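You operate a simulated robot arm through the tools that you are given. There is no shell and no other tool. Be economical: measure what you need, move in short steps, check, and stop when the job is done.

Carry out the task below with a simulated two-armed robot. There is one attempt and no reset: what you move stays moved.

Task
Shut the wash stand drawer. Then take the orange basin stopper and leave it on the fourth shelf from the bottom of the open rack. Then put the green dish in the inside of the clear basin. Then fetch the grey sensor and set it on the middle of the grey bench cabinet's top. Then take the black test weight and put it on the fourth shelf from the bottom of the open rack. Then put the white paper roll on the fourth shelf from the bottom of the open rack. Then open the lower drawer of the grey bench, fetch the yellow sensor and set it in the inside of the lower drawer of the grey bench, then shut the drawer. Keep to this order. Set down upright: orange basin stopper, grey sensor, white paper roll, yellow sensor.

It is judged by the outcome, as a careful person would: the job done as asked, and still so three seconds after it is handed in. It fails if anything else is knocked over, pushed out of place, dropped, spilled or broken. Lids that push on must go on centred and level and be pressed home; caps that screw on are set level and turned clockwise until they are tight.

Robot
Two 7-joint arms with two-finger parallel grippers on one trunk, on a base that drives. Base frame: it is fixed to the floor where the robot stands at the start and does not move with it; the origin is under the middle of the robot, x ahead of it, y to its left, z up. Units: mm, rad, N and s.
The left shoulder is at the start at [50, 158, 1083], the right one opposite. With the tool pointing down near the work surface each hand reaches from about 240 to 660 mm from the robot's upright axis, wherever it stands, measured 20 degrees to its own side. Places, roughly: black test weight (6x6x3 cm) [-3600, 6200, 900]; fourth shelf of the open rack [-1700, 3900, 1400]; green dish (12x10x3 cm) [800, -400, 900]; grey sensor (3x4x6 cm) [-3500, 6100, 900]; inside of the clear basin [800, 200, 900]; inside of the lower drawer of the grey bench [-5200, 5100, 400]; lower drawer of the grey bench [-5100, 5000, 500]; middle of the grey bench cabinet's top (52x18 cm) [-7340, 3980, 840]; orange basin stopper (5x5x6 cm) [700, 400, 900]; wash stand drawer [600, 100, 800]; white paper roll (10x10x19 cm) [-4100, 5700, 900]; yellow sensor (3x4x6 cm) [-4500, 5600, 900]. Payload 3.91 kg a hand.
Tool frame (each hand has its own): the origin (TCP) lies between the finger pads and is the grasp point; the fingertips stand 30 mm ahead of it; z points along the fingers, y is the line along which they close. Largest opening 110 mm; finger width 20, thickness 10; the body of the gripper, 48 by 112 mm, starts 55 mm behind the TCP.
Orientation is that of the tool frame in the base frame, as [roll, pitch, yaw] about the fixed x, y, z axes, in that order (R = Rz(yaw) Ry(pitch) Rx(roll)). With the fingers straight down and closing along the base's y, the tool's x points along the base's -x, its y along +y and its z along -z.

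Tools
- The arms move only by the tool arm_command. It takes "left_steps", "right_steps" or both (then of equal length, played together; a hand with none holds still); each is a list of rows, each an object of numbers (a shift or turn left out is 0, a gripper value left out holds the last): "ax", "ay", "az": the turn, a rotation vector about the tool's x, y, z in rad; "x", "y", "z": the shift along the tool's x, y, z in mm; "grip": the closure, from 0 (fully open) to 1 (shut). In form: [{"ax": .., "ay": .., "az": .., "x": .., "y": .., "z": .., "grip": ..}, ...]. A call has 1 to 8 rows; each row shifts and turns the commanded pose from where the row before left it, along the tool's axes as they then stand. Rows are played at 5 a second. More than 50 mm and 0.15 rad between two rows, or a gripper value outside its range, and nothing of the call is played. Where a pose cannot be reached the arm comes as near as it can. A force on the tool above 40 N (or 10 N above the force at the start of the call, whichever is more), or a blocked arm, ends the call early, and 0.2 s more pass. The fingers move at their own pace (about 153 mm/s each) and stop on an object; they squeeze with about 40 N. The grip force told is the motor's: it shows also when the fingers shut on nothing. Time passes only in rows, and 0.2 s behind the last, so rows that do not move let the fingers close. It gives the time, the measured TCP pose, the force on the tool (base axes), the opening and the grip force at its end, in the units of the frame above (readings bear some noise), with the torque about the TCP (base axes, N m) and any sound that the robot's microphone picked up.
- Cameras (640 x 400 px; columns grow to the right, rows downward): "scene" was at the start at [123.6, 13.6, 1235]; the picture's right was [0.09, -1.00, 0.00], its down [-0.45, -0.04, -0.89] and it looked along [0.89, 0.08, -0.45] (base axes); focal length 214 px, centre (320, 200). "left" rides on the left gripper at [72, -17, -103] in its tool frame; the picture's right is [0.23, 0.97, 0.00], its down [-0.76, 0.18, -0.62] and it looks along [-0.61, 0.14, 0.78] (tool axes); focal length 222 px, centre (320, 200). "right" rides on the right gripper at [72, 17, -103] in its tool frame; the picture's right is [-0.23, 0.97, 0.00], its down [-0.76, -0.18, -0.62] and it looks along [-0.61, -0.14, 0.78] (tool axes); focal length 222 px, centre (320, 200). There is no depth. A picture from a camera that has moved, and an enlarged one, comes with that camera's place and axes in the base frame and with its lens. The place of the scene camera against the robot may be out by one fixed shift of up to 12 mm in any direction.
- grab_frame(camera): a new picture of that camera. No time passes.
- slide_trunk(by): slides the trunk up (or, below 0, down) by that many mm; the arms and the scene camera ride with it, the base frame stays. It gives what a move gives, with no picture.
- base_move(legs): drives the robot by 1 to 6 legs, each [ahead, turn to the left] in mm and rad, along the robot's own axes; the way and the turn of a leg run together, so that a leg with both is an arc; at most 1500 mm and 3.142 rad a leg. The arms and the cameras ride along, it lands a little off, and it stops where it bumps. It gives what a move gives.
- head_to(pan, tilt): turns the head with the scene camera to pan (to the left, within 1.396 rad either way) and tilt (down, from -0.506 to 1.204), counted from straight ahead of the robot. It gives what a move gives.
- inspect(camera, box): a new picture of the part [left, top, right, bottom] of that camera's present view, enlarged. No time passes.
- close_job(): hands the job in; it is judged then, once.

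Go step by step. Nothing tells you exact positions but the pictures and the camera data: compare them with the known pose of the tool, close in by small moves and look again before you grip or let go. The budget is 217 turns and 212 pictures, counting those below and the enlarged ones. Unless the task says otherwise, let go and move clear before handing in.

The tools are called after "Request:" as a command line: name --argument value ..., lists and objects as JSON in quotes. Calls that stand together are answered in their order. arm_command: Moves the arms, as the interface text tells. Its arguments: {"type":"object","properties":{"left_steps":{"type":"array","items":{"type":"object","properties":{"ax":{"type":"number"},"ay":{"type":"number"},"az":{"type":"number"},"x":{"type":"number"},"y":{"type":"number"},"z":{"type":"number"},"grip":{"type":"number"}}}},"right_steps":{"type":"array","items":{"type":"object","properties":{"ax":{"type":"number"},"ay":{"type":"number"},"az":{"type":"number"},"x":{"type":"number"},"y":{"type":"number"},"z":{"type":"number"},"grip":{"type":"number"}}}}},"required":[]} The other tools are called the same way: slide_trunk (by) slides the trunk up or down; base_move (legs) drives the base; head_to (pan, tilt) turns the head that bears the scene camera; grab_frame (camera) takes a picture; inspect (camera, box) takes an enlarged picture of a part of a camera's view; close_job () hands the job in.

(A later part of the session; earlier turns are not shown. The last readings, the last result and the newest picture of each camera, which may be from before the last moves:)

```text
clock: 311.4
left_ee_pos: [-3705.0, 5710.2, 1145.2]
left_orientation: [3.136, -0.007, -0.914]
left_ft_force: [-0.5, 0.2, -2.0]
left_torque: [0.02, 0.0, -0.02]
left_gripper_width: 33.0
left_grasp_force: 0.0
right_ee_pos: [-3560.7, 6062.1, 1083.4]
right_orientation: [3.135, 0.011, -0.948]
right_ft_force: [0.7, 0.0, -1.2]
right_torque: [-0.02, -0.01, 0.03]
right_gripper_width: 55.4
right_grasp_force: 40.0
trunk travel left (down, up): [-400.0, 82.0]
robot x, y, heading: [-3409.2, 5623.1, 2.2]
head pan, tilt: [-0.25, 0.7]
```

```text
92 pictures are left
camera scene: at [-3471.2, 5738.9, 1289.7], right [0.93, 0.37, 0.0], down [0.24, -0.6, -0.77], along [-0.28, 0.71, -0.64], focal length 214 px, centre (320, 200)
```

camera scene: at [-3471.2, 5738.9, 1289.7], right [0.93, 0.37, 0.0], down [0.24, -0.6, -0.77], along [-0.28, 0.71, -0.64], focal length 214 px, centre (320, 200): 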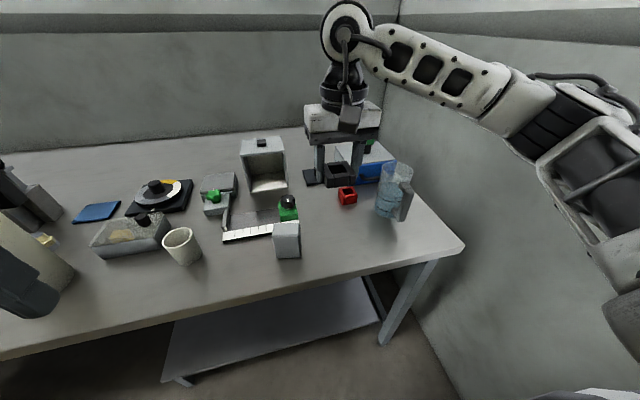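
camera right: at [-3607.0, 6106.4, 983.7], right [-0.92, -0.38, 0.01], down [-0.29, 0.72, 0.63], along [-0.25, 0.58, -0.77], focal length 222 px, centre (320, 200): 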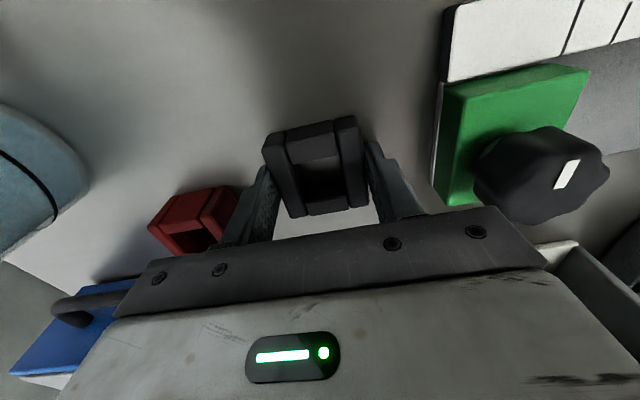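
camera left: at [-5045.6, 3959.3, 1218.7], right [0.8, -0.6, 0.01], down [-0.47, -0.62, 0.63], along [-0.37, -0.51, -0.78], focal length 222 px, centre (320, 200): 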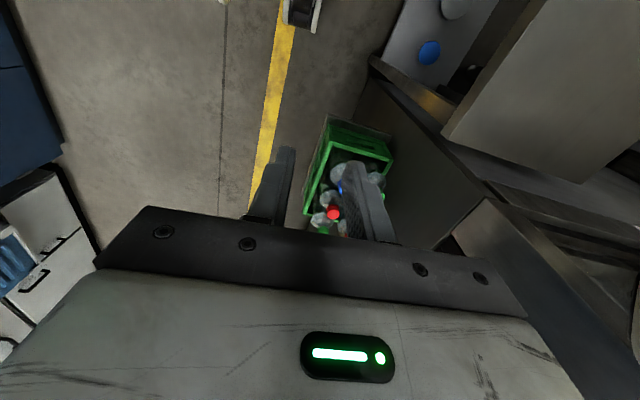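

The weight is held. I'll reverse down the corridor to the rack, then turn to face it.

Request:
slide_trunk --by 80

Request:
base_move --legs '[[-150, 0.0], [0, -0.15], [-1400, 0.0], [-680, 0.0], [0, -1.43]]'

Request:
head_to --pan 0.0 --tilt 0.15

Request:
grab_frame --camera "scene"

```text
clock: 312.6
left_ee_pos: [-3704.6, 5710.1, 1225.4]
left_orientation: [3.136, -0.01, -0.915]
left_ft_force: [-0.6, 0.2, 0.1]
left_torque: [-0.02, 0.01, 0.0]
left_gripper_width: 33.1
left_grasp_force: 0.0
right_ee_pos: [-3560.7, 6062.8, 1163.0]
right_orientation: [3.136, 0.011, -0.946]
right_ft_force: [-0.7, 0.1, -1.8]
right_torque: [0.01, 0.05, -0.02]
right_gripper_width: 55.1
right_grasp_force: 39.9
trunk travel left (down, up): [-480.0, 2.0]
robot x, y, heading: [-3407.4, 5621.9, 2.201]
head pan, tilt: [-0.25, 0.7]
```

```text
clock: 327.8
left_ee_pos: [-2282.7, 3986.7, 1224.7]
left_orientation: [3.134, -0.009, -2.486]
left_ft_force: [0.0, 0.8, 0.1]
left_torque: [-0.02, -0.02, 0.0]
left_gripper_width: 33.1
left_grasp_force: 0.0
right_ee_pos: [-1930.0, 3843.0, 1164.4]
right_orientation: [3.135, 0.011, -2.519]
right_ft_force: [-0.3, 0.0, -1.8]
right_torque: [0.0, 0.0, 0.0]
right_gripper_width: 55.4
right_grasp_force: 40.0
trunk travel left (down, up): [-480.0, 2.0]
robot x, y, heading: [-2369.8, 3693.5, 0.631]
head pan, tilt: [-0.25, 0.7]
```

```text
clock: 328.8
left_ee_pos: [-2282.5, 3987.6, 1225.9]
left_orientation: [3.137, -0.009, -2.488]
left_ft_force: [0.2, -0.1, -1.1]
left_torque: [0.0, -0.02, -0.01]
left_gripper_width: 32.9
left_grasp_force: 0.0
right_ee_pos: [-1929.7, 3842.7, 1162.2]
right_orientation: [3.134, 0.012, -2.518]
right_ft_force: [0.5, -0.3, -3.4]
right_torque: [-0.01, 0.01, 0.0]
right_gripper_width: 55.7
right_grasp_force: 40.0
trunk travel left (down, up): [-480.0, 2.0]
robot x, y, heading: [-2369.4, 3693.1, 0.632]
head pan, tilt: [0.0, 0.15]
```

```text
91 pictures are left
camera scene: at [-2270.4, 3774.5, 1419.7], right [0.59, -0.81, 0.0], down [-0.12, -0.09, -0.99], along [0.8, 0.58, -0.15], focal length 214 px, centre (320, 200)
```

scene: 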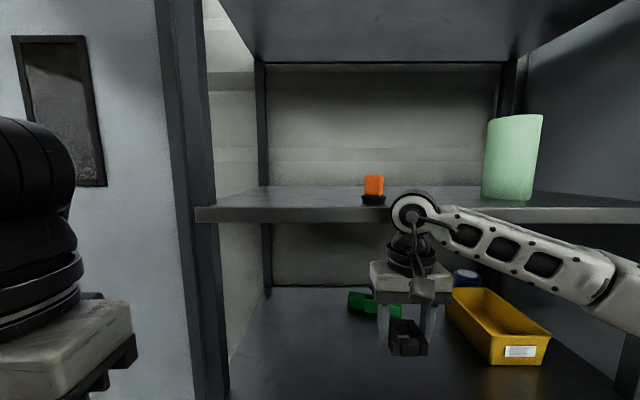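

I'm close in front of the rack, so I'll back up first, then raise the weight to shelf-entry height and shift right of the stopper.

Request:
base_move --legs '[[-110, 0.0]]'

Request:
arm_command --right_steps '[{"x": 25, "y": -20, "z": -35}, {"x": 25, "y": -20, "z": -35}, {"y": -25, "z": -40}, {"y": -25, "z": -40}, {"z": -45}, {"z": -45}, {"z": -32}]' --left_steps '[{"x": 20}, {"x": 20}, {}, {}, {}, {}, {}]'

Request:
base_move --legs '[[190, 0.0]]'

Request:
grab_frame --camera "scene"

Request:
grab_frame --camera "right"

```text
clock: 330.0
left_ee_pos: [-2375.5, 3920.4, 1226.0]
left_orientation: [3.137, -0.009, -2.486]
left_ft_force: [-0.4, -0.5, 0.5]
left_torque: [0.02, 0.0, -0.01]
left_gripper_width: 33.1
left_grasp_force: 0.1
right_ee_pos: [-2022.1, 3776.4, 1164.4]
right_orientation: [3.134, 0.012, -2.516]
right_ft_force: [-0.9, -0.8, -2.4]
right_torque: [0.0, 0.0, -0.01]
right_gripper_width: 55.3
right_grasp_force: 40.1
trunk travel left (down, up): [-480.0, 2.0]
robot x, y, heading: [-2463.4, 3628.8, 0.635]
head pan, tilt: [0.0, 0.15]
```

```text
clock: 331.6
left_ee_pos: [-2407.4, 3897.3, 1226.5]
left_orientation: [3.136, -0.01, -2.485]
left_ft_force: [-1.3, -0.7, 0.3]
left_torque: [0.0, -0.01, -0.02]
left_gripper_width: 33.2
left_grasp_force: 0.0
right_ee_pos: [-2011.6, 3673.0, 1434.8]
right_orientation: [3.135, 0.014, -2.515]
right_ft_force: [-0.3, 0.6, -2.5]
right_torque: [0.0, 0.01, -0.04]
right_gripper_width: 55.6
right_grasp_force: 40.0
trunk travel left (down, up): [-480.0, 2.0]
robot x, y, heading: [-2459.1, 3622.9, 0.631]
head pan, tilt: [0.0, 0.15]
```

```text
clock: 333.2
left_ee_pos: [-2246.0, 4012.7, 1227.2]
left_orientation: [3.136, -0.009, -2.485]
left_ft_force: [0.2, 0.0, 0.0]
left_torque: [0.0, 0.05, 0.01]
left_gripper_width: 33.2
left_grasp_force: 0.0
right_ee_pos: [-1851.6, 3786.7, 1433.1]
right_orientation: [3.135, 0.009, -2.519]
right_ft_force: [0.5, 0.8, -3.2]
right_torque: [0.0, 0.01, 0.01]
right_gripper_width: 55.5
right_grasp_force: 39.5
trunk travel left (down, up): [-480.0, 2.0]
robot x, y, heading: [-2302.2, 3743.1, 0.627]
head pan, tilt: [0.0, 0.15]
```

```text
90 pictures are left
camera scene: at [-2202.6, 3823.8, 1419.7], right [0.59, -0.81, 0.0], down [-0.12, -0.09, -0.99], along [0.8, 0.58, -0.15], focal length 214 px, centre (320, 200)
```

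scene: 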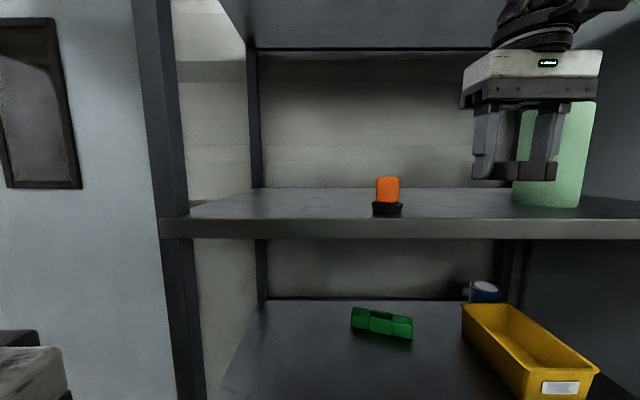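

```text
89 pictures are left
camera right: at [-1920.2, 3756.6, 1536.6], right [-0.38, 0.92, 0.01], down [0.72, 0.29, 0.63], along [0.58, 0.25, -0.78], focal length 222 px, centre (320, 200)
```

right: 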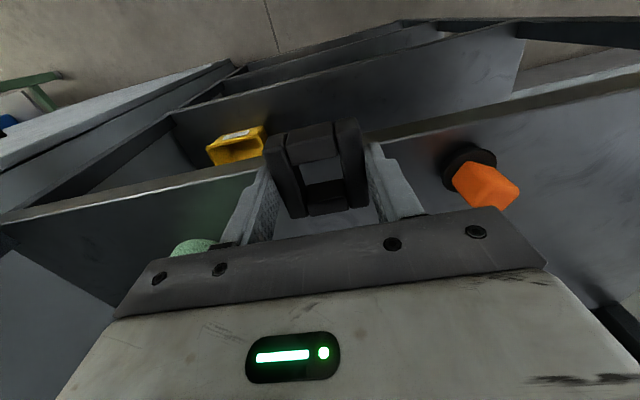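

Request:
base_move --legs '[[25, 0.0]]'

Request:
arm_command --right_steps '[{"x": -25, "y": -4}, {"x": -25, "y": -4}, {"x": -15}]'

Request:
grab_frame --camera "right"

Request:
grab_frame --camera "scene"

```text
clock: 334.0
left_ee_pos: [-2226.9, 4026.5, 1226.7]
left_orientation: [3.135, -0.008, -2.488]
left_ft_force: [0.0, -0.3, 0.4]
left_torque: [-0.02, 0.03, 0.01]
left_gripper_width: 32.9
left_grasp_force: 0.1
right_ee_pos: [-1832.5, 3801.7, 1432.6]
right_orientation: [3.136, 0.011, -2.519]
right_ft_force: [0.7, -0.3, -2.4]
right_torque: [-0.02, 0.02, 0.03]
right_gripper_width: 55.6
right_grasp_force: 39.9
trunk travel left (down, up): [-480.0, 2.0]
robot x, y, heading: [-2284.7, 3754.5, 0.628]
head pan, tilt: [0.0, 0.15]
```

```text
clock: 334.8
left_ee_pos: [-2228.7, 4026.6, 1226.6]
left_orientation: [3.137, -0.008, -2.489]
left_ft_force: [0.3, -0.1, 1.1]
left_torque: [0.01, 0.0, -0.04]
left_gripper_width: 32.9
left_grasp_force: 0.1
right_ee_pos: [-1775.7, 3833.5, 1435.0]
right_orientation: [3.135, 0.011, -2.518]
right_ft_force: [-0.3, 0.2, -2.1]
right_torque: [-0.02, 0.0, 0.01]
right_gripper_width: 55.2
right_grasp_force: 40.5
trunk travel left (down, up): [-480.0, 2.0]
robot x, y, heading: [-2284.3, 3754.7, 0.629]
head pan, tilt: [0.0, 0.15]
```

```text
88 pictures are left
camera right: at [-1843.3, 3804.0, 1537.8], right [-0.38, 0.92, 0.01], down [0.72, 0.29, 0.63], along [0.58, 0.25, -0.78], focal length 222 px, centre (320, 200)
```

right: 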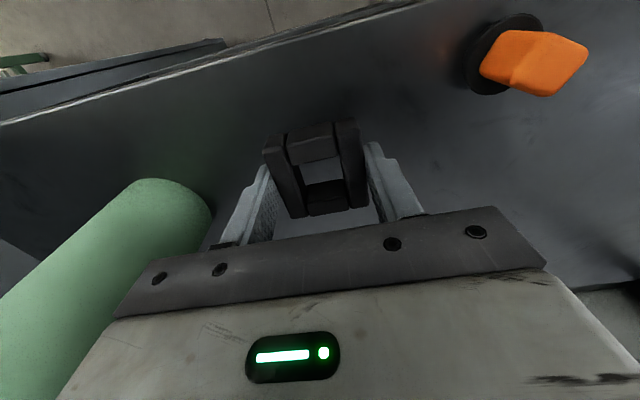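

```text
87 pictures are left
camera scene: at [-2183.6, 3838.3, 1419.7], right [0.59, -0.81, 0.0], down [-0.12, -0.09, -0.99], along [0.8, 0.58, -0.15], focal length 214 px, centre (320, 200)
```

scene: 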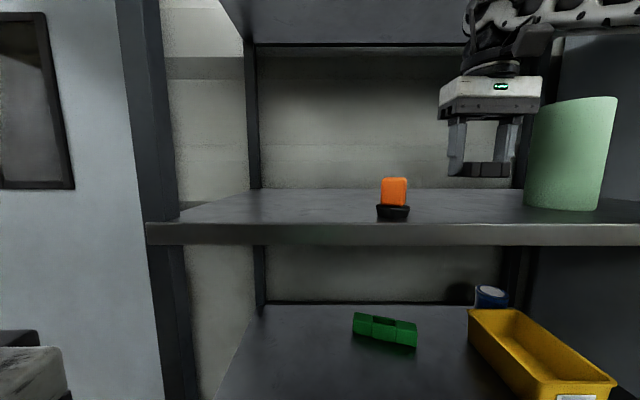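

The weight hovers 85 mm inside the shelf edge, between the stopper and the green cup. I'll lower it.

Request:
arm_command --right_steps '[{"z": 20}, {"z": 10}, {"z": 4}, {"z": 3}, {"z": 3}, {"z": 3}, {"z": 3}, {"z": 3}]'

Request:
inspect --camera "scene" --box '[380, 90, 620, 260]'

```text
clock: 336.6
left_ee_pos: [-2227.7, 4026.4, 1226.7]
left_orientation: [3.136, -0.009, -2.487]
left_ft_force: [-0.5, -0.7, 0.1]
left_torque: [-0.03, -0.02, 0.0]
left_gripper_width: 33.3
left_grasp_force: 0.1
right_ee_pos: [-1774.2, 3833.1, 1385.1]
right_orientation: [3.136, 0.011, -2.518]
right_ft_force: [-0.1, 1.5, -3.5]
right_torque: [0.0, -0.01, 0.02]
right_gripper_width: 55.3
right_grasp_force: 39.8
trunk travel left (down, up): [-480.0, 2.0]
robot x, y, heading: [-2280.1, 3753.3, 0.625]
head pan, tilt: [0.0, 0.15]
```

```text
2.35 times, centred on (500, 175) of scene
camera zoom: at [-2183.3, 3837.8, 1419.7], right [0.59, -0.81, 0.0], down [-0.12, -0.09, -0.99], along [0.8, 0.58, -0.15], focal length 505 px, centre (-104, 259)
```

zoom: 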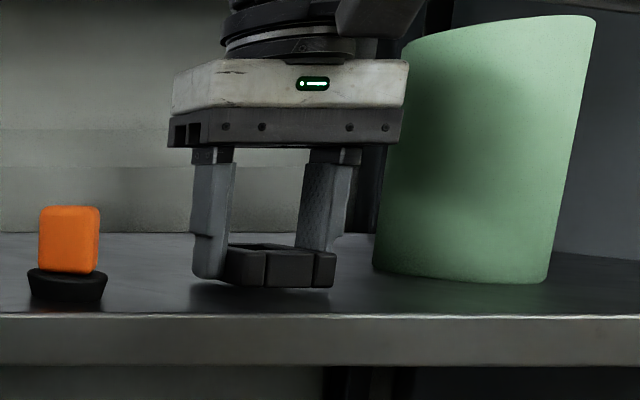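

Request:
arm_command --right_steps '[{"z": 3}, {"z": 3}, {"z": 3}, {"z": 3}, {"z": 3}, {"z": 3}]'

Request:
inspect --camera "scene" --box '[380, 90, 620, 260]'

```text
clock: 337.6
left_ee_pos: [-2228.9, 4025.5, 1226.6]
left_orientation: [3.137, -0.009, -2.486]
left_ft_force: [0.0, -0.1, -0.1]
left_torque: [0.01, 0.02, 0.01]
left_gripper_width: 32.7
left_grasp_force: 0.1
right_ee_pos: [-1775.6, 3831.7, 1380.4]
right_orientation: [3.133, 0.028, -2.521]
right_ft_force: [0.9, 0.8, 9.9]
right_torque: [-0.43, 0.08, 0.01]
right_gripper_width: 55.7
right_grasp_force: 39.9
trunk travel left (down, up): [-480.0, 2.0]
robot x, y, heading: [-2282.6, 3754.3, 0.631]
head pan, tilt: [0.0, 0.15]
stopped in row 4 (right hand): the force on the tool passed its limit at 45 N (the readings are from after the stop); the commanded pose is now the measured one
```

```text
2.35 times, centred on (500, 175) of scene
camera zoom: at [-2184.3, 3837.8, 1419.7], right [0.59, -0.81, 0.0], down [-0.12, -0.09, -0.99], along [0.8, 0.58, -0.15], focal length 505 px, centre (-104, 259)
```

zoom: 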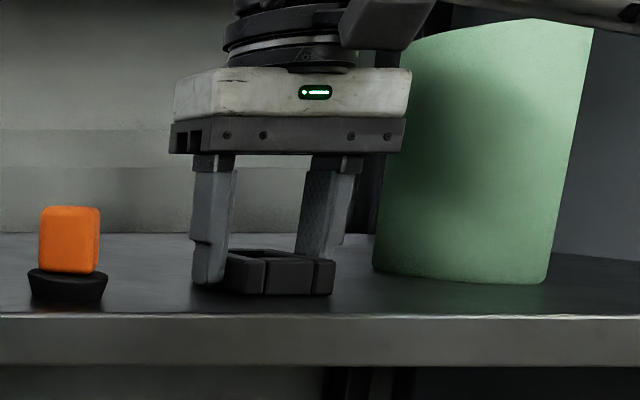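

Request:
arm_command --right_steps '[{"z": -1}, {"grip": 0.36}, {}, {"z": -20}, {"z": -30}, {"x": 30}, {"x": 45}, {"x": 45}]'

Request:
grab_frame --camera "scene"

```text
clock: 339.4
left_ee_pos: [-2228.5, 4024.6, 1227.2]
left_orientation: [3.135, -0.007, -2.487]
left_ft_force: [0.1, 0.8, 0.6]
left_torque: [0.02, -0.01, 0.0]
left_gripper_width: 32.8
left_grasp_force: 0.1
right_ee_pos: [-1873.0, 3758.1, 1429.4]
right_orientation: [3.132, 0.025, -2.518]
right_ft_force: [0.1, -1.3, 0.2]
right_torque: [0.03, 0.01, 0.0]
right_gripper_width: 70.3
right_grasp_force: 0.1
trunk travel left (down, up): [-480.0, 2.0]
robot x, y, heading: [-2283.4, 3754.4, 0.63]
head pan, tilt: [0.0, 0.15]
```

```text
84 pictures are left
camera scene: at [-2184.1, 3836.7, 1419.9], right [0.59, -0.81, 0.0], down [-0.12, -0.09, -0.99], along [0.8, 0.58, -0.15], focal length 214 px, centre (320, 200)
```

scene: 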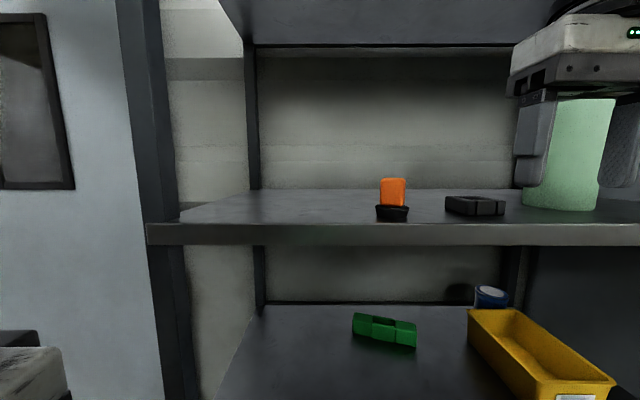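

The weight sits flat on shelf 4. Next is the white paper roll, so I'll back off, park the right hand lower, and drive back to the bench.

Request:
base_move --legs '[[-190, 0.0]]'

Request:
arm_command --right_steps '[{"z": 45}, {"z": 45}, {"z": 45}, {"z": 45}, {"z": 40}]'

Request:
base_move --legs '[[0, 1.37], [900, 0.0], [0, 0.19], [600, 0.0], [0, 0.2], [420, -0.2]]'

Request:
head_to --pan 0.1 --tilt 0.5

Request:
grab_frame --camera "scene"

```text
clock: 340.9
left_ee_pos: [-2378.9, 3917.3, 1227.2]
left_orientation: [3.136, -0.009, -2.483]
left_ft_force: [0.5, -0.3, -0.1]
left_torque: [0.01, -0.03, 0.03]
left_gripper_width: 33.1
left_grasp_force: 0.1
right_ee_pos: [-2023.5, 3652.3, 1429.7]
right_orientation: [3.131, 0.024, -2.518]
right_ft_force: [-0.8, -0.4, 0.7]
right_torque: [-0.01, -0.04, -0.01]
right_gripper_width: 70.5
right_grasp_force: 0.1
trunk travel left (down, up): [-480.0, 2.0]
robot x, y, heading: [-2434.3, 3644.9, 0.632]
head pan, tilt: [0.0, 0.15]
```

```text
clock: 342.1
left_ee_pos: [-2379.1, 3917.2, 1226.9]
left_orientation: [3.138, -0.009, -2.484]
left_ft_force: [0.2, 0.9, -0.3]
left_torque: [0.0, 0.0, 0.01]
left_gripper_width: 33.0
left_grasp_force: 0.1
right_ee_pos: [-2017.2, 3656.4, 1206.1]
right_orientation: [3.132, 0.028, -2.517]
right_ft_force: [-0.7, -0.1, -0.1]
right_torque: [-0.03, -0.02, -0.02]
right_gripper_width: 70.5
right_grasp_force: 0.1
trunk travel left (down, up): [-480.0, 2.0]
robot x, y, heading: [-2433.0, 3645.1, 0.635]
head pan, tilt: [0.0, 0.15]
```

```text
clock: 356.8
left_ee_pos: [-3620.0, 5397.6, 1226.8]
left_orientation: [3.136, -0.01, -1.001]
left_ft_force: [0.2, -0.2, -0.2]
left_torque: [-0.02, -0.02, -0.01]
left_gripper_width: 32.9
left_grasp_force: 0.2
right_ee_pos: [-3328.6, 5734.5, 1207.4]
right_orientation: [3.133, 0.021, -1.037]
right_ft_force: [-1.0, 0.1, -1.0]
right_torque: [-0.01, 0.02, -0.01]
right_gripper_width: 70.4
right_grasp_force: 0.0
trunk travel left (down, up): [-480.0, 2.0]
robot x, y, heading: [-3353.1, 5319.8, 2.118]
head pan, tilt: [0.0, 0.15]
```

```text
clock: 357.6
left_ee_pos: [-3620.4, 5396.8, 1227.0]
left_orientation: [3.136, -0.009, -1.002]
left_ft_force: [0.0, -0.1, -0.3]
left_torque: [0.0, -0.01, 0.0]
left_gripper_width: 32.8
left_grasp_force: 0.1
right_ee_pos: [-3328.6, 5733.1, 1205.8]
right_orientation: [3.134, 0.024, -1.038]
right_ft_force: [-0.3, -0.6, -0.2]
right_torque: [0.01, 0.02, -0.01]
right_gripper_width: 70.5
right_grasp_force: 0.0
trunk travel left (down, up): [-480.0, 2.0]
robot x, y, heading: [-3354.9, 5313.5, 2.11]
head pan, tilt: [0.099, 0.499]
```

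```text
83 pictures are left
camera scene: at [-3437.0, 5430.0, 1387.4], right [0.8, 0.6, 0.0], down [0.29, -0.38, -0.88], along [-0.53, 0.7, -0.48], focal length 214 px, centre (320, 200)
```

scene: 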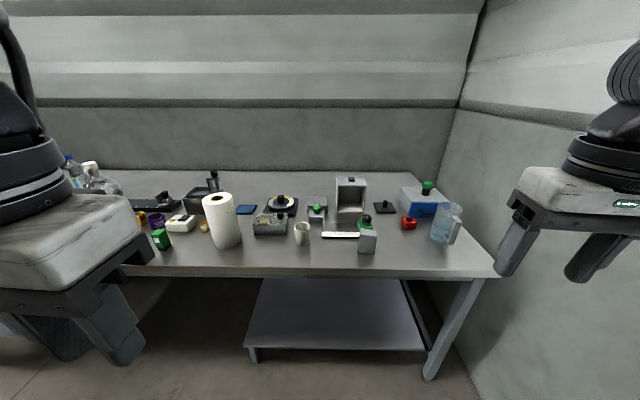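

Request:
base_move --legs '[[0, 0.93], [350, 0.0], [0, -0.86]]'

Request:
slide_trunk --by -80

Request:
head_to --pan 0.2 --tilt 0.6

Request:
grab_frame --camera "scene"

Request:
grab_frame --camera "left"

```text
clock: 364.4
left_ee_pos: [-3966.0, 5419.6, 1227.2]
left_orientation: [3.137, -0.01, -0.945]
left_ft_force: [-0.6, 0.9, 0.1]
left_torque: [-0.04, 0.02, 0.01]
left_gripper_width: 33.0
left_grasp_force: 0.0
right_ee_pos: [-3695.7, 5773.0, 1207.8]
right_orientation: [3.134, 0.025, -0.977]
right_ft_force: [0.6, -0.1, -0.5]
right_torque: [0.02, 0.02, -0.02]
right_gripper_width: 70.3
right_grasp_force: 0.1
trunk travel left (down, up): [-480.0, 2.0]
robot x, y, heading: [-3696.6, 5351.1, 2.173]
head pan, tilt: [0.099, 0.499]
```

```text
clock: 365.6
left_ee_pos: [-3967.6, 5418.8, 1147.2]
left_orientation: [3.137, -0.009, -0.945]
left_ft_force: [0.1, 0.6, -0.4]
left_torque: [-0.01, 0.0, -0.05]
left_gripper_width: 32.8
left_grasp_force: 0.0
right_ee_pos: [-3695.6, 5772.2, 1126.3]
right_orientation: [3.134, 0.027, -0.978]
right_ft_force: [0.3, -0.7, 0.5]
right_torque: [0.0, 0.02, -0.04]
right_gripper_width: 70.3
right_grasp_force: 0.0
trunk travel left (down, up): [-400.0, 82.0]
robot x, y, heading: [-3697.2, 5355.0, 2.166]
head pan, tilt: [0.099, 0.499]
```

```text
clock: 366.2
left_ee_pos: [-3966.5, 5419.8, 1147.0]
left_orientation: [3.137, -0.009, -0.945]
left_ft_force: [0.8, 0.2, -0.1]
left_torque: [-0.01, -0.02, -0.01]
left_gripper_width: 32.9
left_grasp_force: 0.0
right_ee_pos: [-3694.9, 5771.9, 1126.0]
right_orientation: [3.132, 0.026, -0.977]
right_ft_force: [-0.4, 0.0, 0.4]
right_torque: [0.01, -0.03, 0.0]
right_gripper_width: 70.5
right_grasp_force: 0.1
trunk travel left (down, up): [-400.0, 82.0]
robot x, y, heading: [-3696.7, 5356.6, 2.174]
head pan, tilt: [0.201, 0.6]
```

```text
82 pictures are left
camera scene: at [-3790.1, 5455.7, 1298.3], right [0.7, 0.72, 0.0], down [0.41, -0.39, -0.83], along [-0.59, 0.57, -0.56], focal length 214 px, centre (320, 200)
```

scene: 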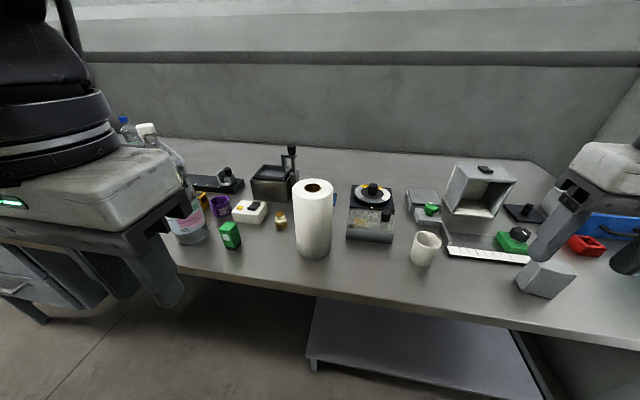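

```text
81 pictures are left
camera left: at [-3909.3, 5373.4, 1251.0], right [-0.66, -0.76, 0.01], down [-0.59, 0.52, 0.62], along [-0.47, 0.4, -0.79], focal length 222 px, centre (320, 200)
```

left: 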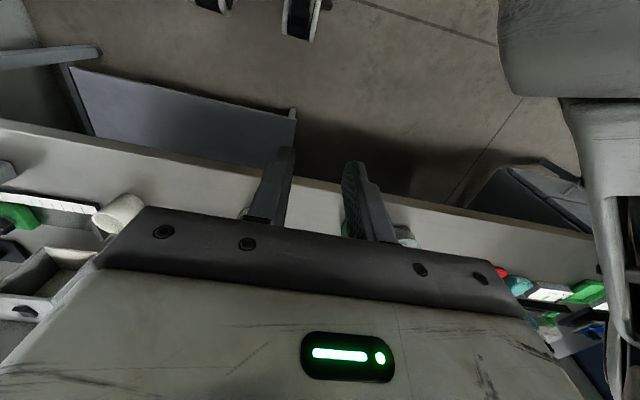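

The roll's axis is at (-4120, 5750), base z 840, top about 1030. I'll grasp it from the front with the left hand tilted about 60° forward, so it can go onto the shelf upright.

Request:
arm_command --left_steps '[{"x": -45, "y": -15, "grip": 0}, {"x": -45, "y": -15}, {"x": -45, "y": -15}, {"x": -45, "y": -15}, {"x": -10}]'

Request:
arm_command --left_steps '[{"ay": -0.15}, {"ay": -0.15}, {"ay": -0.15}, {"ay": -0.15}, {"ay": -0.15}, {"ay": -0.15}, {"ay": -0.15}]'

Request:
grab_frame --camera "scene"

Request:
grab_frame --camera "left"

```text
clock: 367.4
left_ee_pos: [-4032.7, 5606.5, 1146.5]
left_orientation: [3.137, -0.01, -0.944]
left_ft_force: [-0.3, -1.0, 0.1]
left_torque: [0.04, 0.03, -0.01]
left_gripper_width: 109.9
left_grasp_force: 0.1
right_ee_pos: [-3694.3, 5772.7, 1126.6]
right_orientation: [3.133, 0.025, -0.978]
right_ft_force: [-0.1, 0.3, 0.7]
right_torque: [0.0, -0.01, -0.03]
right_gripper_width: 70.2
right_grasp_force: 0.0
trunk travel left (down, up): [-400.0, 82.0]
robot x, y, heading: [-3698.3, 5358.0, 2.173]
head pan, tilt: [0.201, 0.6]
```

```text
clock: 369.1
left_ee_pos: [-4029.4, 5608.6, 1146.5]
left_orientation: [3.131, 1.043, -0.955]
left_ft_force: [0.4, 0.0, -0.1]
left_torque: [0.03, 0.01, 0.04]
left_gripper_width: 110.2
left_grasp_force: 0.1
right_ee_pos: [-3696.2, 5772.3, 1127.0]
right_orientation: [3.133, 0.025, -0.977]
right_ft_force: [-0.3, -0.3, 0.3]
right_torque: [-0.01, 0.0, 0.01]
right_gripper_width: 70.4
right_grasp_force: 0.1
trunk travel left (down, up): [-400.0, 82.0]
robot x, y, heading: [-3698.0, 5357.1, 2.168]
head pan, tilt: [0.201, 0.6]
```

```text
80 pictures are left
camera scene: at [-3790.2, 5455.6, 1298.3], right [0.7, 0.72, 0.0], down [0.41, -0.39, -0.83], along [-0.59, 0.57, -0.56], focal length 214 px, centre (320, 200)
```

scene: 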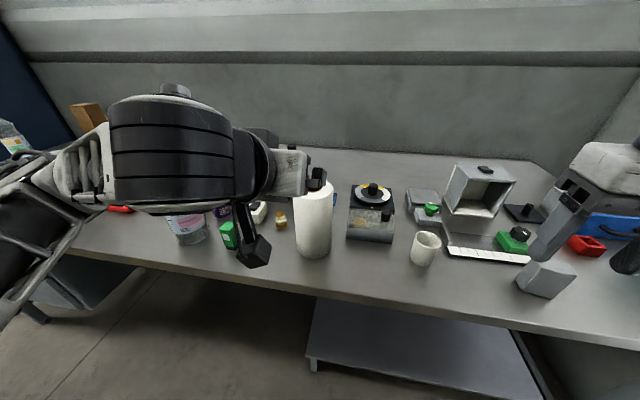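

```text
79 pictures are left
camera left: at [-3941.2, 5517.1, 1135.6], right [-0.72, -0.66, -0.19], down [-0.05, -0.23, 0.97], along [-0.69, 0.71, 0.13], focal length 222 px, centre (320, 200)
```

left: 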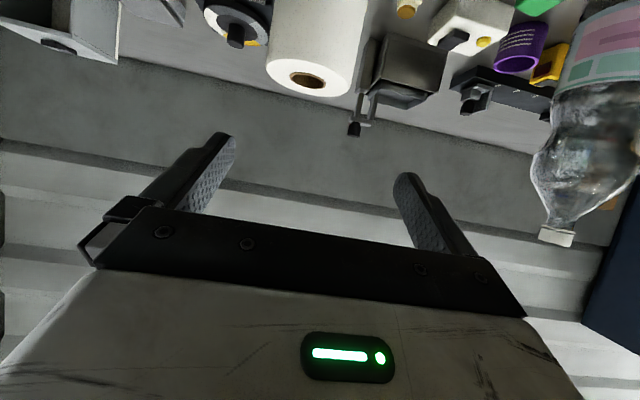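

The hand is tilted and clear. I'll lower it to grip height in front of the roll, then re-check alignment.

Request:
arm_command --left_steps '[{"x": 38.9, "z": 22.7, "y": -6}, {"x": 38.9, "z": 22.7, "y": -6}, {"x": 38.9, "z": 22.7}, {"x": 38.9, "z": 22.7}]'

Request:
grab_frame --camera "scene"

Request:
grab_frame --camera "left"

```text
clock: 370.1
left_ee_pos: [-4022.8, 5622.5, 968.9]
left_orientation: [3.133, 1.042, -0.955]
left_ft_force: [-0.3, 0.1, -0.2]
left_torque: [0.03, 0.0, -0.02]
left_gripper_width: 109.9
left_grasp_force: 0.0
left hand out of reach, approached as far as the arm can: row 1
right_ee_pos: [-3694.0, 5772.3, 1126.7]
right_orientation: [3.133, 0.024, -0.977]
right_ft_force: [1.1, 0.2, 0.6]
right_torque: [-0.03, -0.02, 0.02]
right_gripper_width: 70.4
right_grasp_force: 0.0
trunk travel left (down, up): [-400.0, 82.0]
robot x, y, heading: [-3698.1, 5354.1, 2.171]
head pan, tilt: [0.201, 0.6]
```

```text
78 pictures are left
camera scene: at [-3790.2, 5455.3, 1298.4], right [0.7, 0.72, 0.0], down [0.41, -0.39, -0.83], along [-0.59, 0.57, -0.56], focal length 214 px, centre (320, 200)
```

scene: 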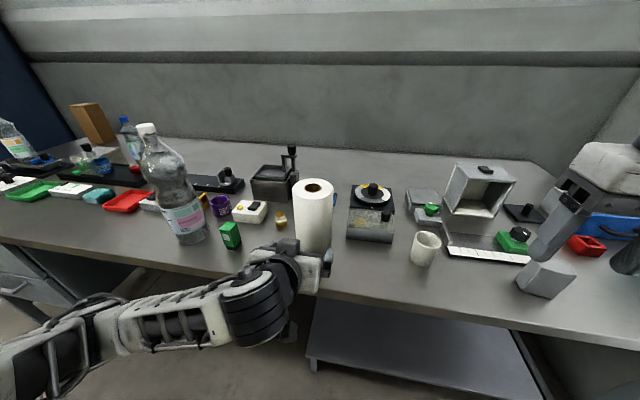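

```text
77 pictures are left
camera left: at [-3934.0, 5531.8, 958.6], right [-0.72, -0.66, -0.19], down [-0.05, -0.23, 0.97], along [-0.69, 0.71, 0.13], focal length 222 px, centre (320, 200)
```

left: 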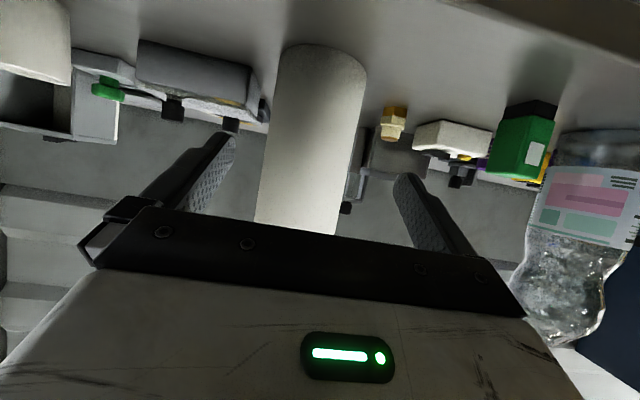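

Request:
arm_command --left_steps '[{"x": -17.1, "z": 29.4}, {"x": -17.1, "z": 29.4}]'

Request:
grab_frame --camera "left"

Request:
inspect --camera "scene" --box '[180, 130, 420, 350]'

```text
clock: 370.6
left_ee_pos: [-4061.0, 5678.9, 967.5]
left_orientation: [3.13, 1.041, -0.955]
left_ft_force: [0.1, 0.3, -0.5]
left_torque: [0.0, 0.01, -0.04]
left_gripper_width: 110.0
left_grasp_force: 0.0
right_ee_pos: [-3694.9, 5772.3, 1126.9]
right_orientation: [3.133, 0.025, -0.978]
right_ft_force: [0.6, -0.3, 0.6]
right_torque: [0.01, 0.02, -0.02]
right_gripper_width: 70.6
right_grasp_force: 0.0
trunk travel left (down, up): [-400.0, 82.0]
robot x, y, heading: [-3694.7, 5352.3, 2.171]
head pan, tilt: [0.201, 0.6]
```

```text
76 pictures are left
camera left: at [-3973.3, 5588.2, 957.8], right [-0.72, -0.66, -0.19], down [-0.05, -0.22, 0.97], along [-0.69, 0.71, 0.13], focal length 222 px, centre (320, 200)
```

left: 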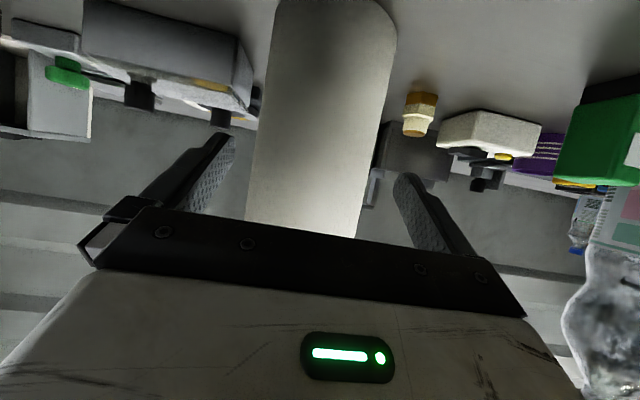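

```text
1.82 times, centred on (300, 240) of scene
camera zoom: at [-3790.2, 5455.8, 1298.3], right [0.7, 0.72, 0.0], down [0.41, -0.39, -0.82], along [-0.59, 0.57, -0.57], focal length 390 px, centre (356, 127)
```

zoom: 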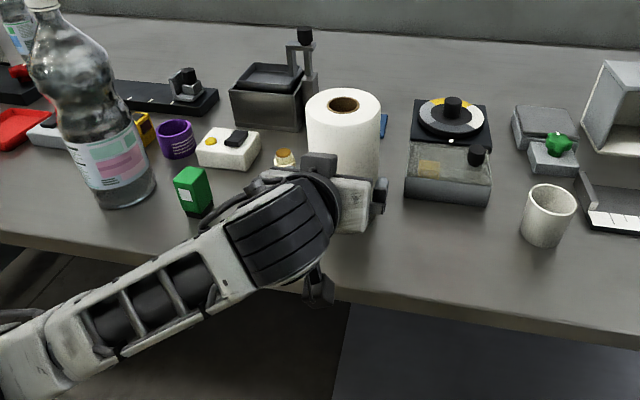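

Alignment is within about 3 mm. I'll shift 2 mm right and advance in small steps around the roll.

Request:
arm_command --left_steps '[{"y": -2, "x": -10, "z": 17.3}, {"x": -10, "z": 17.3}, {"x": -10, "z": 17.3}]'

Request:
grab_frame --camera "left"

```text
clock: 371.4
left_ee_pos: [-4093.7, 5728.6, 967.4]
left_orientation: [3.132, 1.043, -0.954]
left_ft_force: [0.6, -0.4, -0.9]
left_torque: [0.03, 0.02, 0.01]
left_gripper_width: 109.8
left_grasp_force: 0.1
right_ee_pos: [-3694.2, 5772.6, 1126.6]
right_orientation: [3.132, 0.025, -0.978]
right_ft_force: [0.1, 0.0, 0.3]
right_torque: [0.02, 0.02, -0.01]
right_gripper_width: 70.4
right_grasp_force: 0.1
trunk travel left (down, up): [-400.0, 82.0]
robot x, y, heading: [-3695.0, 5354.3, 2.171]
head pan, tilt: [0.201, 0.6]
```

```text
74 pictures are left
camera left: at [-4005.0, 5638.2, 957.0], right [-0.72, -0.66, -0.19], down [-0.05, -0.23, 0.97], along [-0.69, 0.71, 0.13], focal length 222 px, centre (320, 200)
```

left: 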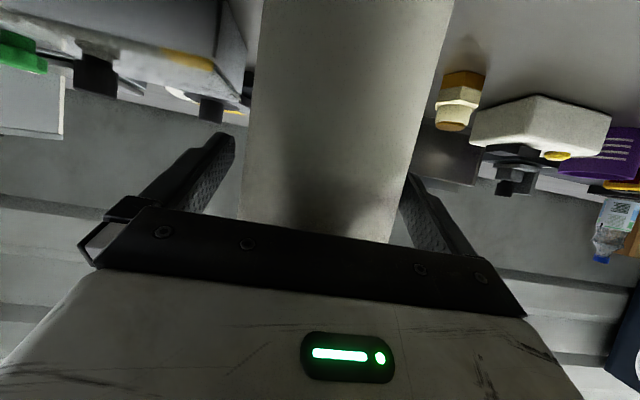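

Request:
arm_command --left_steps '[{"y": 2}, {"x": -5, "z": 8.6}, {"x": -5, "z": 8.6}, {"grip": 1}, {}, {}]'

Request:
grab_frame --camera "left"

Request:
inspect --camera "scene" --box '[180, 130, 420, 350]'

```text
clock: 372.9
left_ee_pos: [-4106.4, 5742.0, 965.5]
left_orientation: [3.131, 1.04, -0.953]
left_ft_force: [0.4, -1.3, 1.1]
left_torque: [-0.04, 0.06, 0.03]
left_gripper_width: 95.0
left_grasp_force: 40.2
right_ee_pos: [-3694.9, 5772.7, 1126.4]
right_orientation: [3.134, 0.024, -0.977]
right_ft_force: [-0.1, -0.1, 0.3]
right_torque: [0.04, 0.05, 0.0]
right_gripper_width: 70.3
right_grasp_force: 0.0
trunk travel left (down, up): [-400.0, 82.0]
robot x, y, heading: [-3697.4, 5352.4, 2.172]
head pan, tilt: [0.201, 0.6]
```

```text
73 pictures are left
camera left: at [-4018.6, 5651.5, 955.4], right [-0.72, -0.67, -0.19], down [-0.05, -0.22, 0.97], along [-0.69, 0.71, 0.13], focal length 222 px, centre (320, 200)
```

left: 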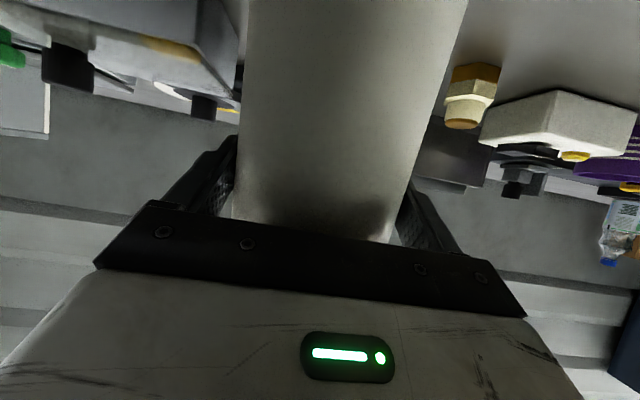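

```text
1.82 times, centred on (300, 240) of scene
camera zoom: at [-3790.1, 5455.5, 1298.3], right [0.7, 0.72, 0.0], down [0.41, -0.39, -0.83], along [-0.59, 0.57, -0.56], focal length 390 px, centre (356, 127)
```

zoom: 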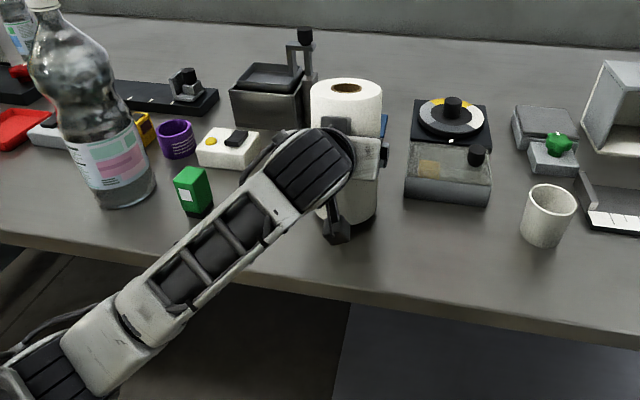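

The roll is gripped at 95 mm. I'll lift straight up.

Request:
arm_command --left_steps '[{"x": -8.6, "z": -5}, {"x": -26, "z": -15}, {"x": -38, "z": -22}, {"x": -38, "z": -22}, {"x": -38, "z": -22}, {"x": -30, "z": -17.5}]'

Request:
grab_frame --camera "scene"

```text
clock: 374.2
left_ee_pos: [-4109.7, 5742.9, 1171.3]
left_orientation: [3.128, 1.04, -0.957]
left_ft_force: [-0.1, -0.1, -3.6]
left_torque: [0.0, -0.02, -0.02]
left_gripper_width: 94.9
left_grasp_force: 39.8
right_ee_pos: [-3694.4, 5772.3, 1127.1]
right_orientation: [3.132, 0.025, -0.976]
right_ft_force: [-1.1, 0.5, -0.1]
right_torque: [-0.03, 0.0, 0.01]
right_gripper_width: 70.1
right_grasp_force: 0.1
trunk travel left (down, up): [-400.0, 82.0]
robot x, y, heading: [-3696.3, 5356.9, 2.175]
head pan, tilt: [0.201, 0.6]
```

```text
71 pictures are left
camera scene: at [-3790.2, 5455.8, 1298.2], right [0.7, 0.72, 0.0], down [0.41, -0.39, -0.82], along [-0.59, 0.57, -0.57], focal length 214 px, centre (320, 200)
```

scene: 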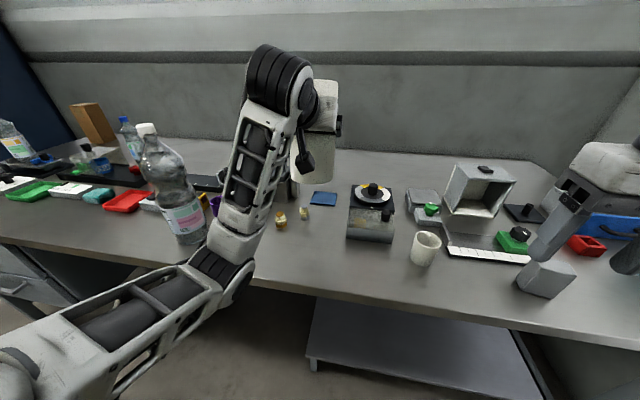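

The roll is lifted clear. I'll back away from the bench first, pull the roll in, raise the trunk, and reverse to the rack.

Request:
base_move --legs '[[-300, 0.0]]'

Request:
arm_command --left_steps '[{"x": 20.2, "z": -34.6}, {"x": 20.2, "z": -34.6}, {"x": 20.2, "z": -34.6}]'

Request:
slide_trunk --by 80

Request:
base_move --legs '[[0, 0.46], [-460, 0.0], [0, -0.6], [-1450, 0.0], [0, -1.41]]'

Request:
head_to --pan 0.0 --tilt 0.15

Request:
grab_frame --camera "scene"

```text
clock: 376.3
left_ee_pos: [-3938.7, 5494.6, 1171.5]
left_orientation: [3.13, 1.039, -0.953]
left_ft_force: [0.0, -0.1, -3.6]
left_torque: [-0.01, 0.01, -0.04]
left_gripper_width: 95.0
left_grasp_force: 40.5
right_ee_pos: [-3523.9, 5523.1, 1126.7]
right_orientation: [3.133, 0.025, -0.978]
right_ft_force: [-0.5, -0.1, -0.2]
right_torque: [0.0, 0.01, 0.0]
right_gripper_width: 70.2
right_grasp_force: 0.1
trunk travel left (down, up): [-400.0, 82.0]
robot x, y, heading: [-3525.1, 5110.7, 2.175]
head pan, tilt: [0.201, 0.6]
```

```text
clock: 377.1
left_ee_pos: [-3879.9, 5406.2, 1153.0]
left_orientation: [3.111, 1.044, -0.958]
left_ft_force: [0.5, 0.6, -3.8]
left_torque: [-0.05, 0.0, -0.03]
left_gripper_width: 95.0
left_grasp_force: 39.6
left hand out of reach, approached as far as the arm can: row 3
right_ee_pos: [-3525.1, 5524.0, 1126.2]
right_orientation: [3.133, 0.022, -0.976]
right_ft_force: [-0.1, -0.6, -0.3]
right_torque: [0.02, -0.01, -0.02]
right_gripper_width: 70.4
right_grasp_force: 0.1
trunk travel left (down, up): [-400.0, 82.0]
robot x, y, heading: [-3526.8, 5107.2, 2.175]
head pan, tilt: [0.201, 0.6]
```

```text
clock: 378.3
left_ee_pos: [-3876.7, 5409.1, 1233.1]
left_orientation: [3.106, 1.043, -0.964]
left_ft_force: [-0.6, 0.3, -3.3]
left_torque: [-0.02, -0.02, 0.03]
left_gripper_width: 95.0
left_grasp_force: 39.9
right_ee_pos: [-3525.4, 5524.7, 1206.7]
right_orientation: [3.131, 0.023, -0.979]
right_ft_force: [0.1, -0.7, -0.8]
right_torque: [-0.01, 0.01, 0.01]
right_gripper_width: 70.4
right_grasp_force: 0.1
trunk travel left (down, up): [-480.0, 2.0]
robot x, y, heading: [-3520.4, 5107.9, 2.168]
head pan, tilt: [0.201, 0.6]
```

```text
clock: 394.4
left_ee_pos: [-2174.1, 3925.0, 1232.9]
left_orientation: [3.11, 1.044, -2.536]
left_ft_force: [0.4, -0.1, -3.5]
left_torque: [-0.01, 0.01, 0.01]
left_gripper_width: 94.9
left_grasp_force: 39.9
right_ee_pos: [-2060.4, 3570.9, 1206.2]
right_orientation: [3.133, 0.021, -2.554]
right_ft_force: [-0.9, 0.3, -0.3]
right_torque: [0.0, -0.04, 0.0]
right_gripper_width: 70.4
right_grasp_force: 0.0
trunk travel left (down, up): [-480.0, 2.0]
robot x, y, heading: [-2477.0, 3576.6, 0.598]
head pan, tilt: [0.201, 0.6]
```

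```text
clock: 395.3
left_ee_pos: [-2173.0, 3926.6, 1233.9]
left_orientation: [3.106, 1.043, -2.537]
left_ft_force: [0.4, -0.4, -3.4]
left_torque: [-0.01, 0.04, -0.02]
left_gripper_width: 95.0
left_grasp_force: 40.5
right_ee_pos: [-2059.3, 3571.9, 1207.0]
right_orientation: [3.133, 0.022, -2.553]
right_ft_force: [0.3, -0.2, 0.1]
right_torque: [0.02, -0.01, 0.0]
right_gripper_width: 70.3
right_grasp_force: 0.1
trunk travel left (down, up): [-480.0, 2.0]
robot x, y, heading: [-2477.1, 3572.2, 0.598]
head pan, tilt: [0.0, 0.15]
```

```text
70 pictures are left
camera scene: at [-2374.1, 3654.1, 1419.6], right [0.56, -0.83, 0.0], down [-0.12, -0.08, -0.99], along [0.82, 0.56, -0.15], focal length 214 px, centre (320, 200)
```

scene: 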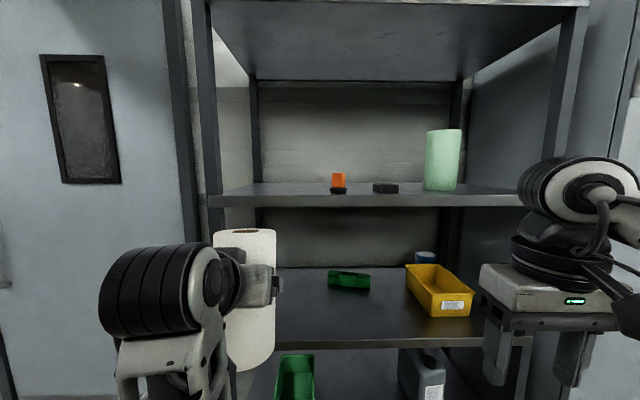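

Facing the rack, the roll is lined up to go left of the stopper. I'll raise it above shelf 4 level.

Request:
arm_command --left_steps '[{"x": -38.9, "z": -22.7}, {"x": -38.9, "z": -22.7}, {"x": -38.9, "z": -22.7}, {"x": -38.9, "z": -22.7}, {"x": -38.9, "z": -22.7}, {"x": -38.9, "z": -22.7}]'

Request:
base_move --legs '[[0, 0.03]]'

Request:
grab_frame --camera "scene"

Request:
grab_frame --camera "left"

```text
clock: 396.7
left_ee_pos: [-2104.9, 3966.2, 1460.1]
left_orientation: [3.113, 1.044, -2.535]
left_ft_force: [-0.6, -0.7, -3.1]
left_torque: [0.0, -0.01, -0.02]
left_gripper_width: 94.7
left_grasp_force: 40.0
left hand out of reach, approached as far as the arm can: row 1, 2, 3, 4, 5
right_ee_pos: [-2060.2, 3570.2, 1206.9]
right_orientation: [3.135, 0.024, -2.553]
right_ft_force: [-0.8, -0.3, 0.1]
right_torque: [0.02, -0.02, -0.01]
right_gripper_width: 70.4
right_grasp_force: 0.0
trunk travel left (down, up): [-480.0, 2.0]
robot x, y, heading: [-2477.8, 3575.7, 0.595]
head pan, tilt: [0.0, 0.15]
```

```text
clock: 397.4
left_ee_pos: [-2115.7, 3980.8, 1459.6]
left_orientation: [3.111, 1.043, -2.505]
left_ft_force: [-0.2, 0.4, -2.4]
left_torque: [-0.03, 0.01, 0.0]
left_gripper_width: 94.9
left_grasp_force: 40.0
right_ee_pos: [-2060.2, 3582.2, 1205.8]
right_orientation: [3.133, 0.022, -2.522]
right_ft_force: [1.2, 0.6, 0.9]
right_torque: [0.02, 0.0, -0.01]
right_gripper_width: 70.6
right_grasp_force: 0.1
trunk travel left (down, up): [-480.0, 2.0]
robot x, y, heading: [-2472.1, 3575.3, 0.634]
head pan, tilt: [0.0, 0.15]
```

```text
69 pictures are left
camera scene: at [-2376.5, 3657.5, 1419.7], right [0.59, -0.81, 0.0], down [-0.12, -0.09, -0.99], along [0.8, 0.58, -0.15], focal length 214 px, centre (320, 200)
```

scene: 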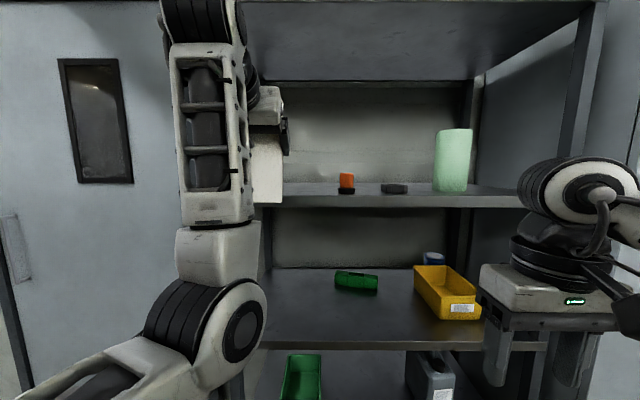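

```text
68 pictures are left
camera left: at [-2204.2, 3890.6, 1449.9], right [-0.69, 0.7, -0.18], down [-0.22, 0.03, 0.97], along [0.69, 0.71, 0.13], focal length 222 px, centre (320, 200)
```

left: 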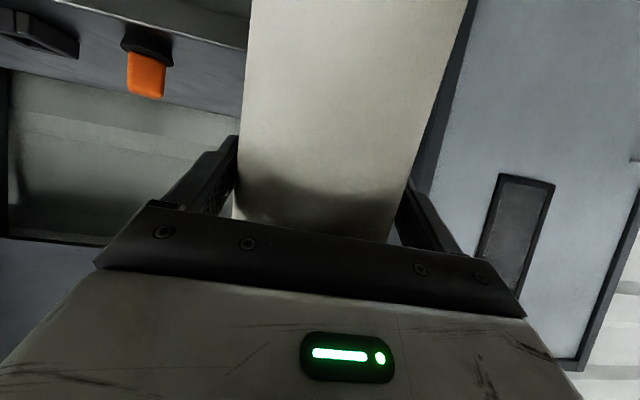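

Request:
arm_command --left_steps '[{"x": -20.2, "z": 34.6}, {"x": -20.2, "z": 34.6}, {"x": -13, "z": -7.5}]'

Request:
grab_frame --camera "scene"

```text
clock: 398.2
left_ee_pos: [-2053.3, 4029.8, 1476.0]
left_orientation: [3.11, 1.042, -2.505]
left_ft_force: [-1.4, -0.1, -3.0]
left_torque: [-0.04, 0.01, -0.03]
left_gripper_width: 95.0
left_grasp_force: 40.2
right_ee_pos: [-2060.8, 3583.7, 1208.2]
right_orientation: [3.132, 0.024, -2.521]
right_ft_force: [0.7, -0.4, -0.3]
right_torque: [0.02, 0.02, 0.0]
right_gripper_width: 70.6
right_grasp_force: 0.1
trunk travel left (down, up): [-480.0, 2.0]
robot x, y, heading: [-2478.2, 3575.1, 0.627]
head pan, tilt: [0.0, 0.15]
```

```text
67 pictures are left
camera scene: at [-2376.8, 3656.7, 1419.8], right [0.59, -0.81, 0.0], down [-0.12, -0.09, -0.99], along [0.8, 0.58, -0.15], focal length 214 px, centre (320, 200)
```

scene: 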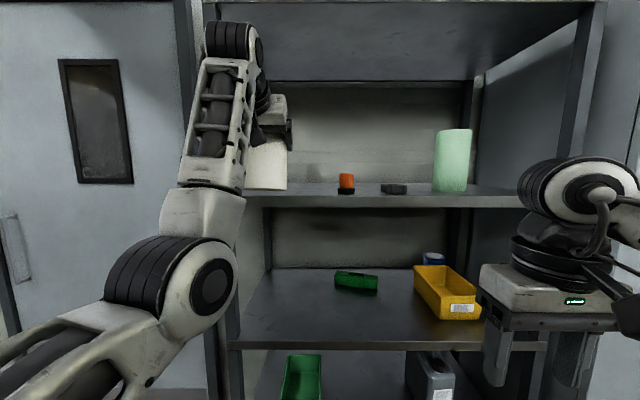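

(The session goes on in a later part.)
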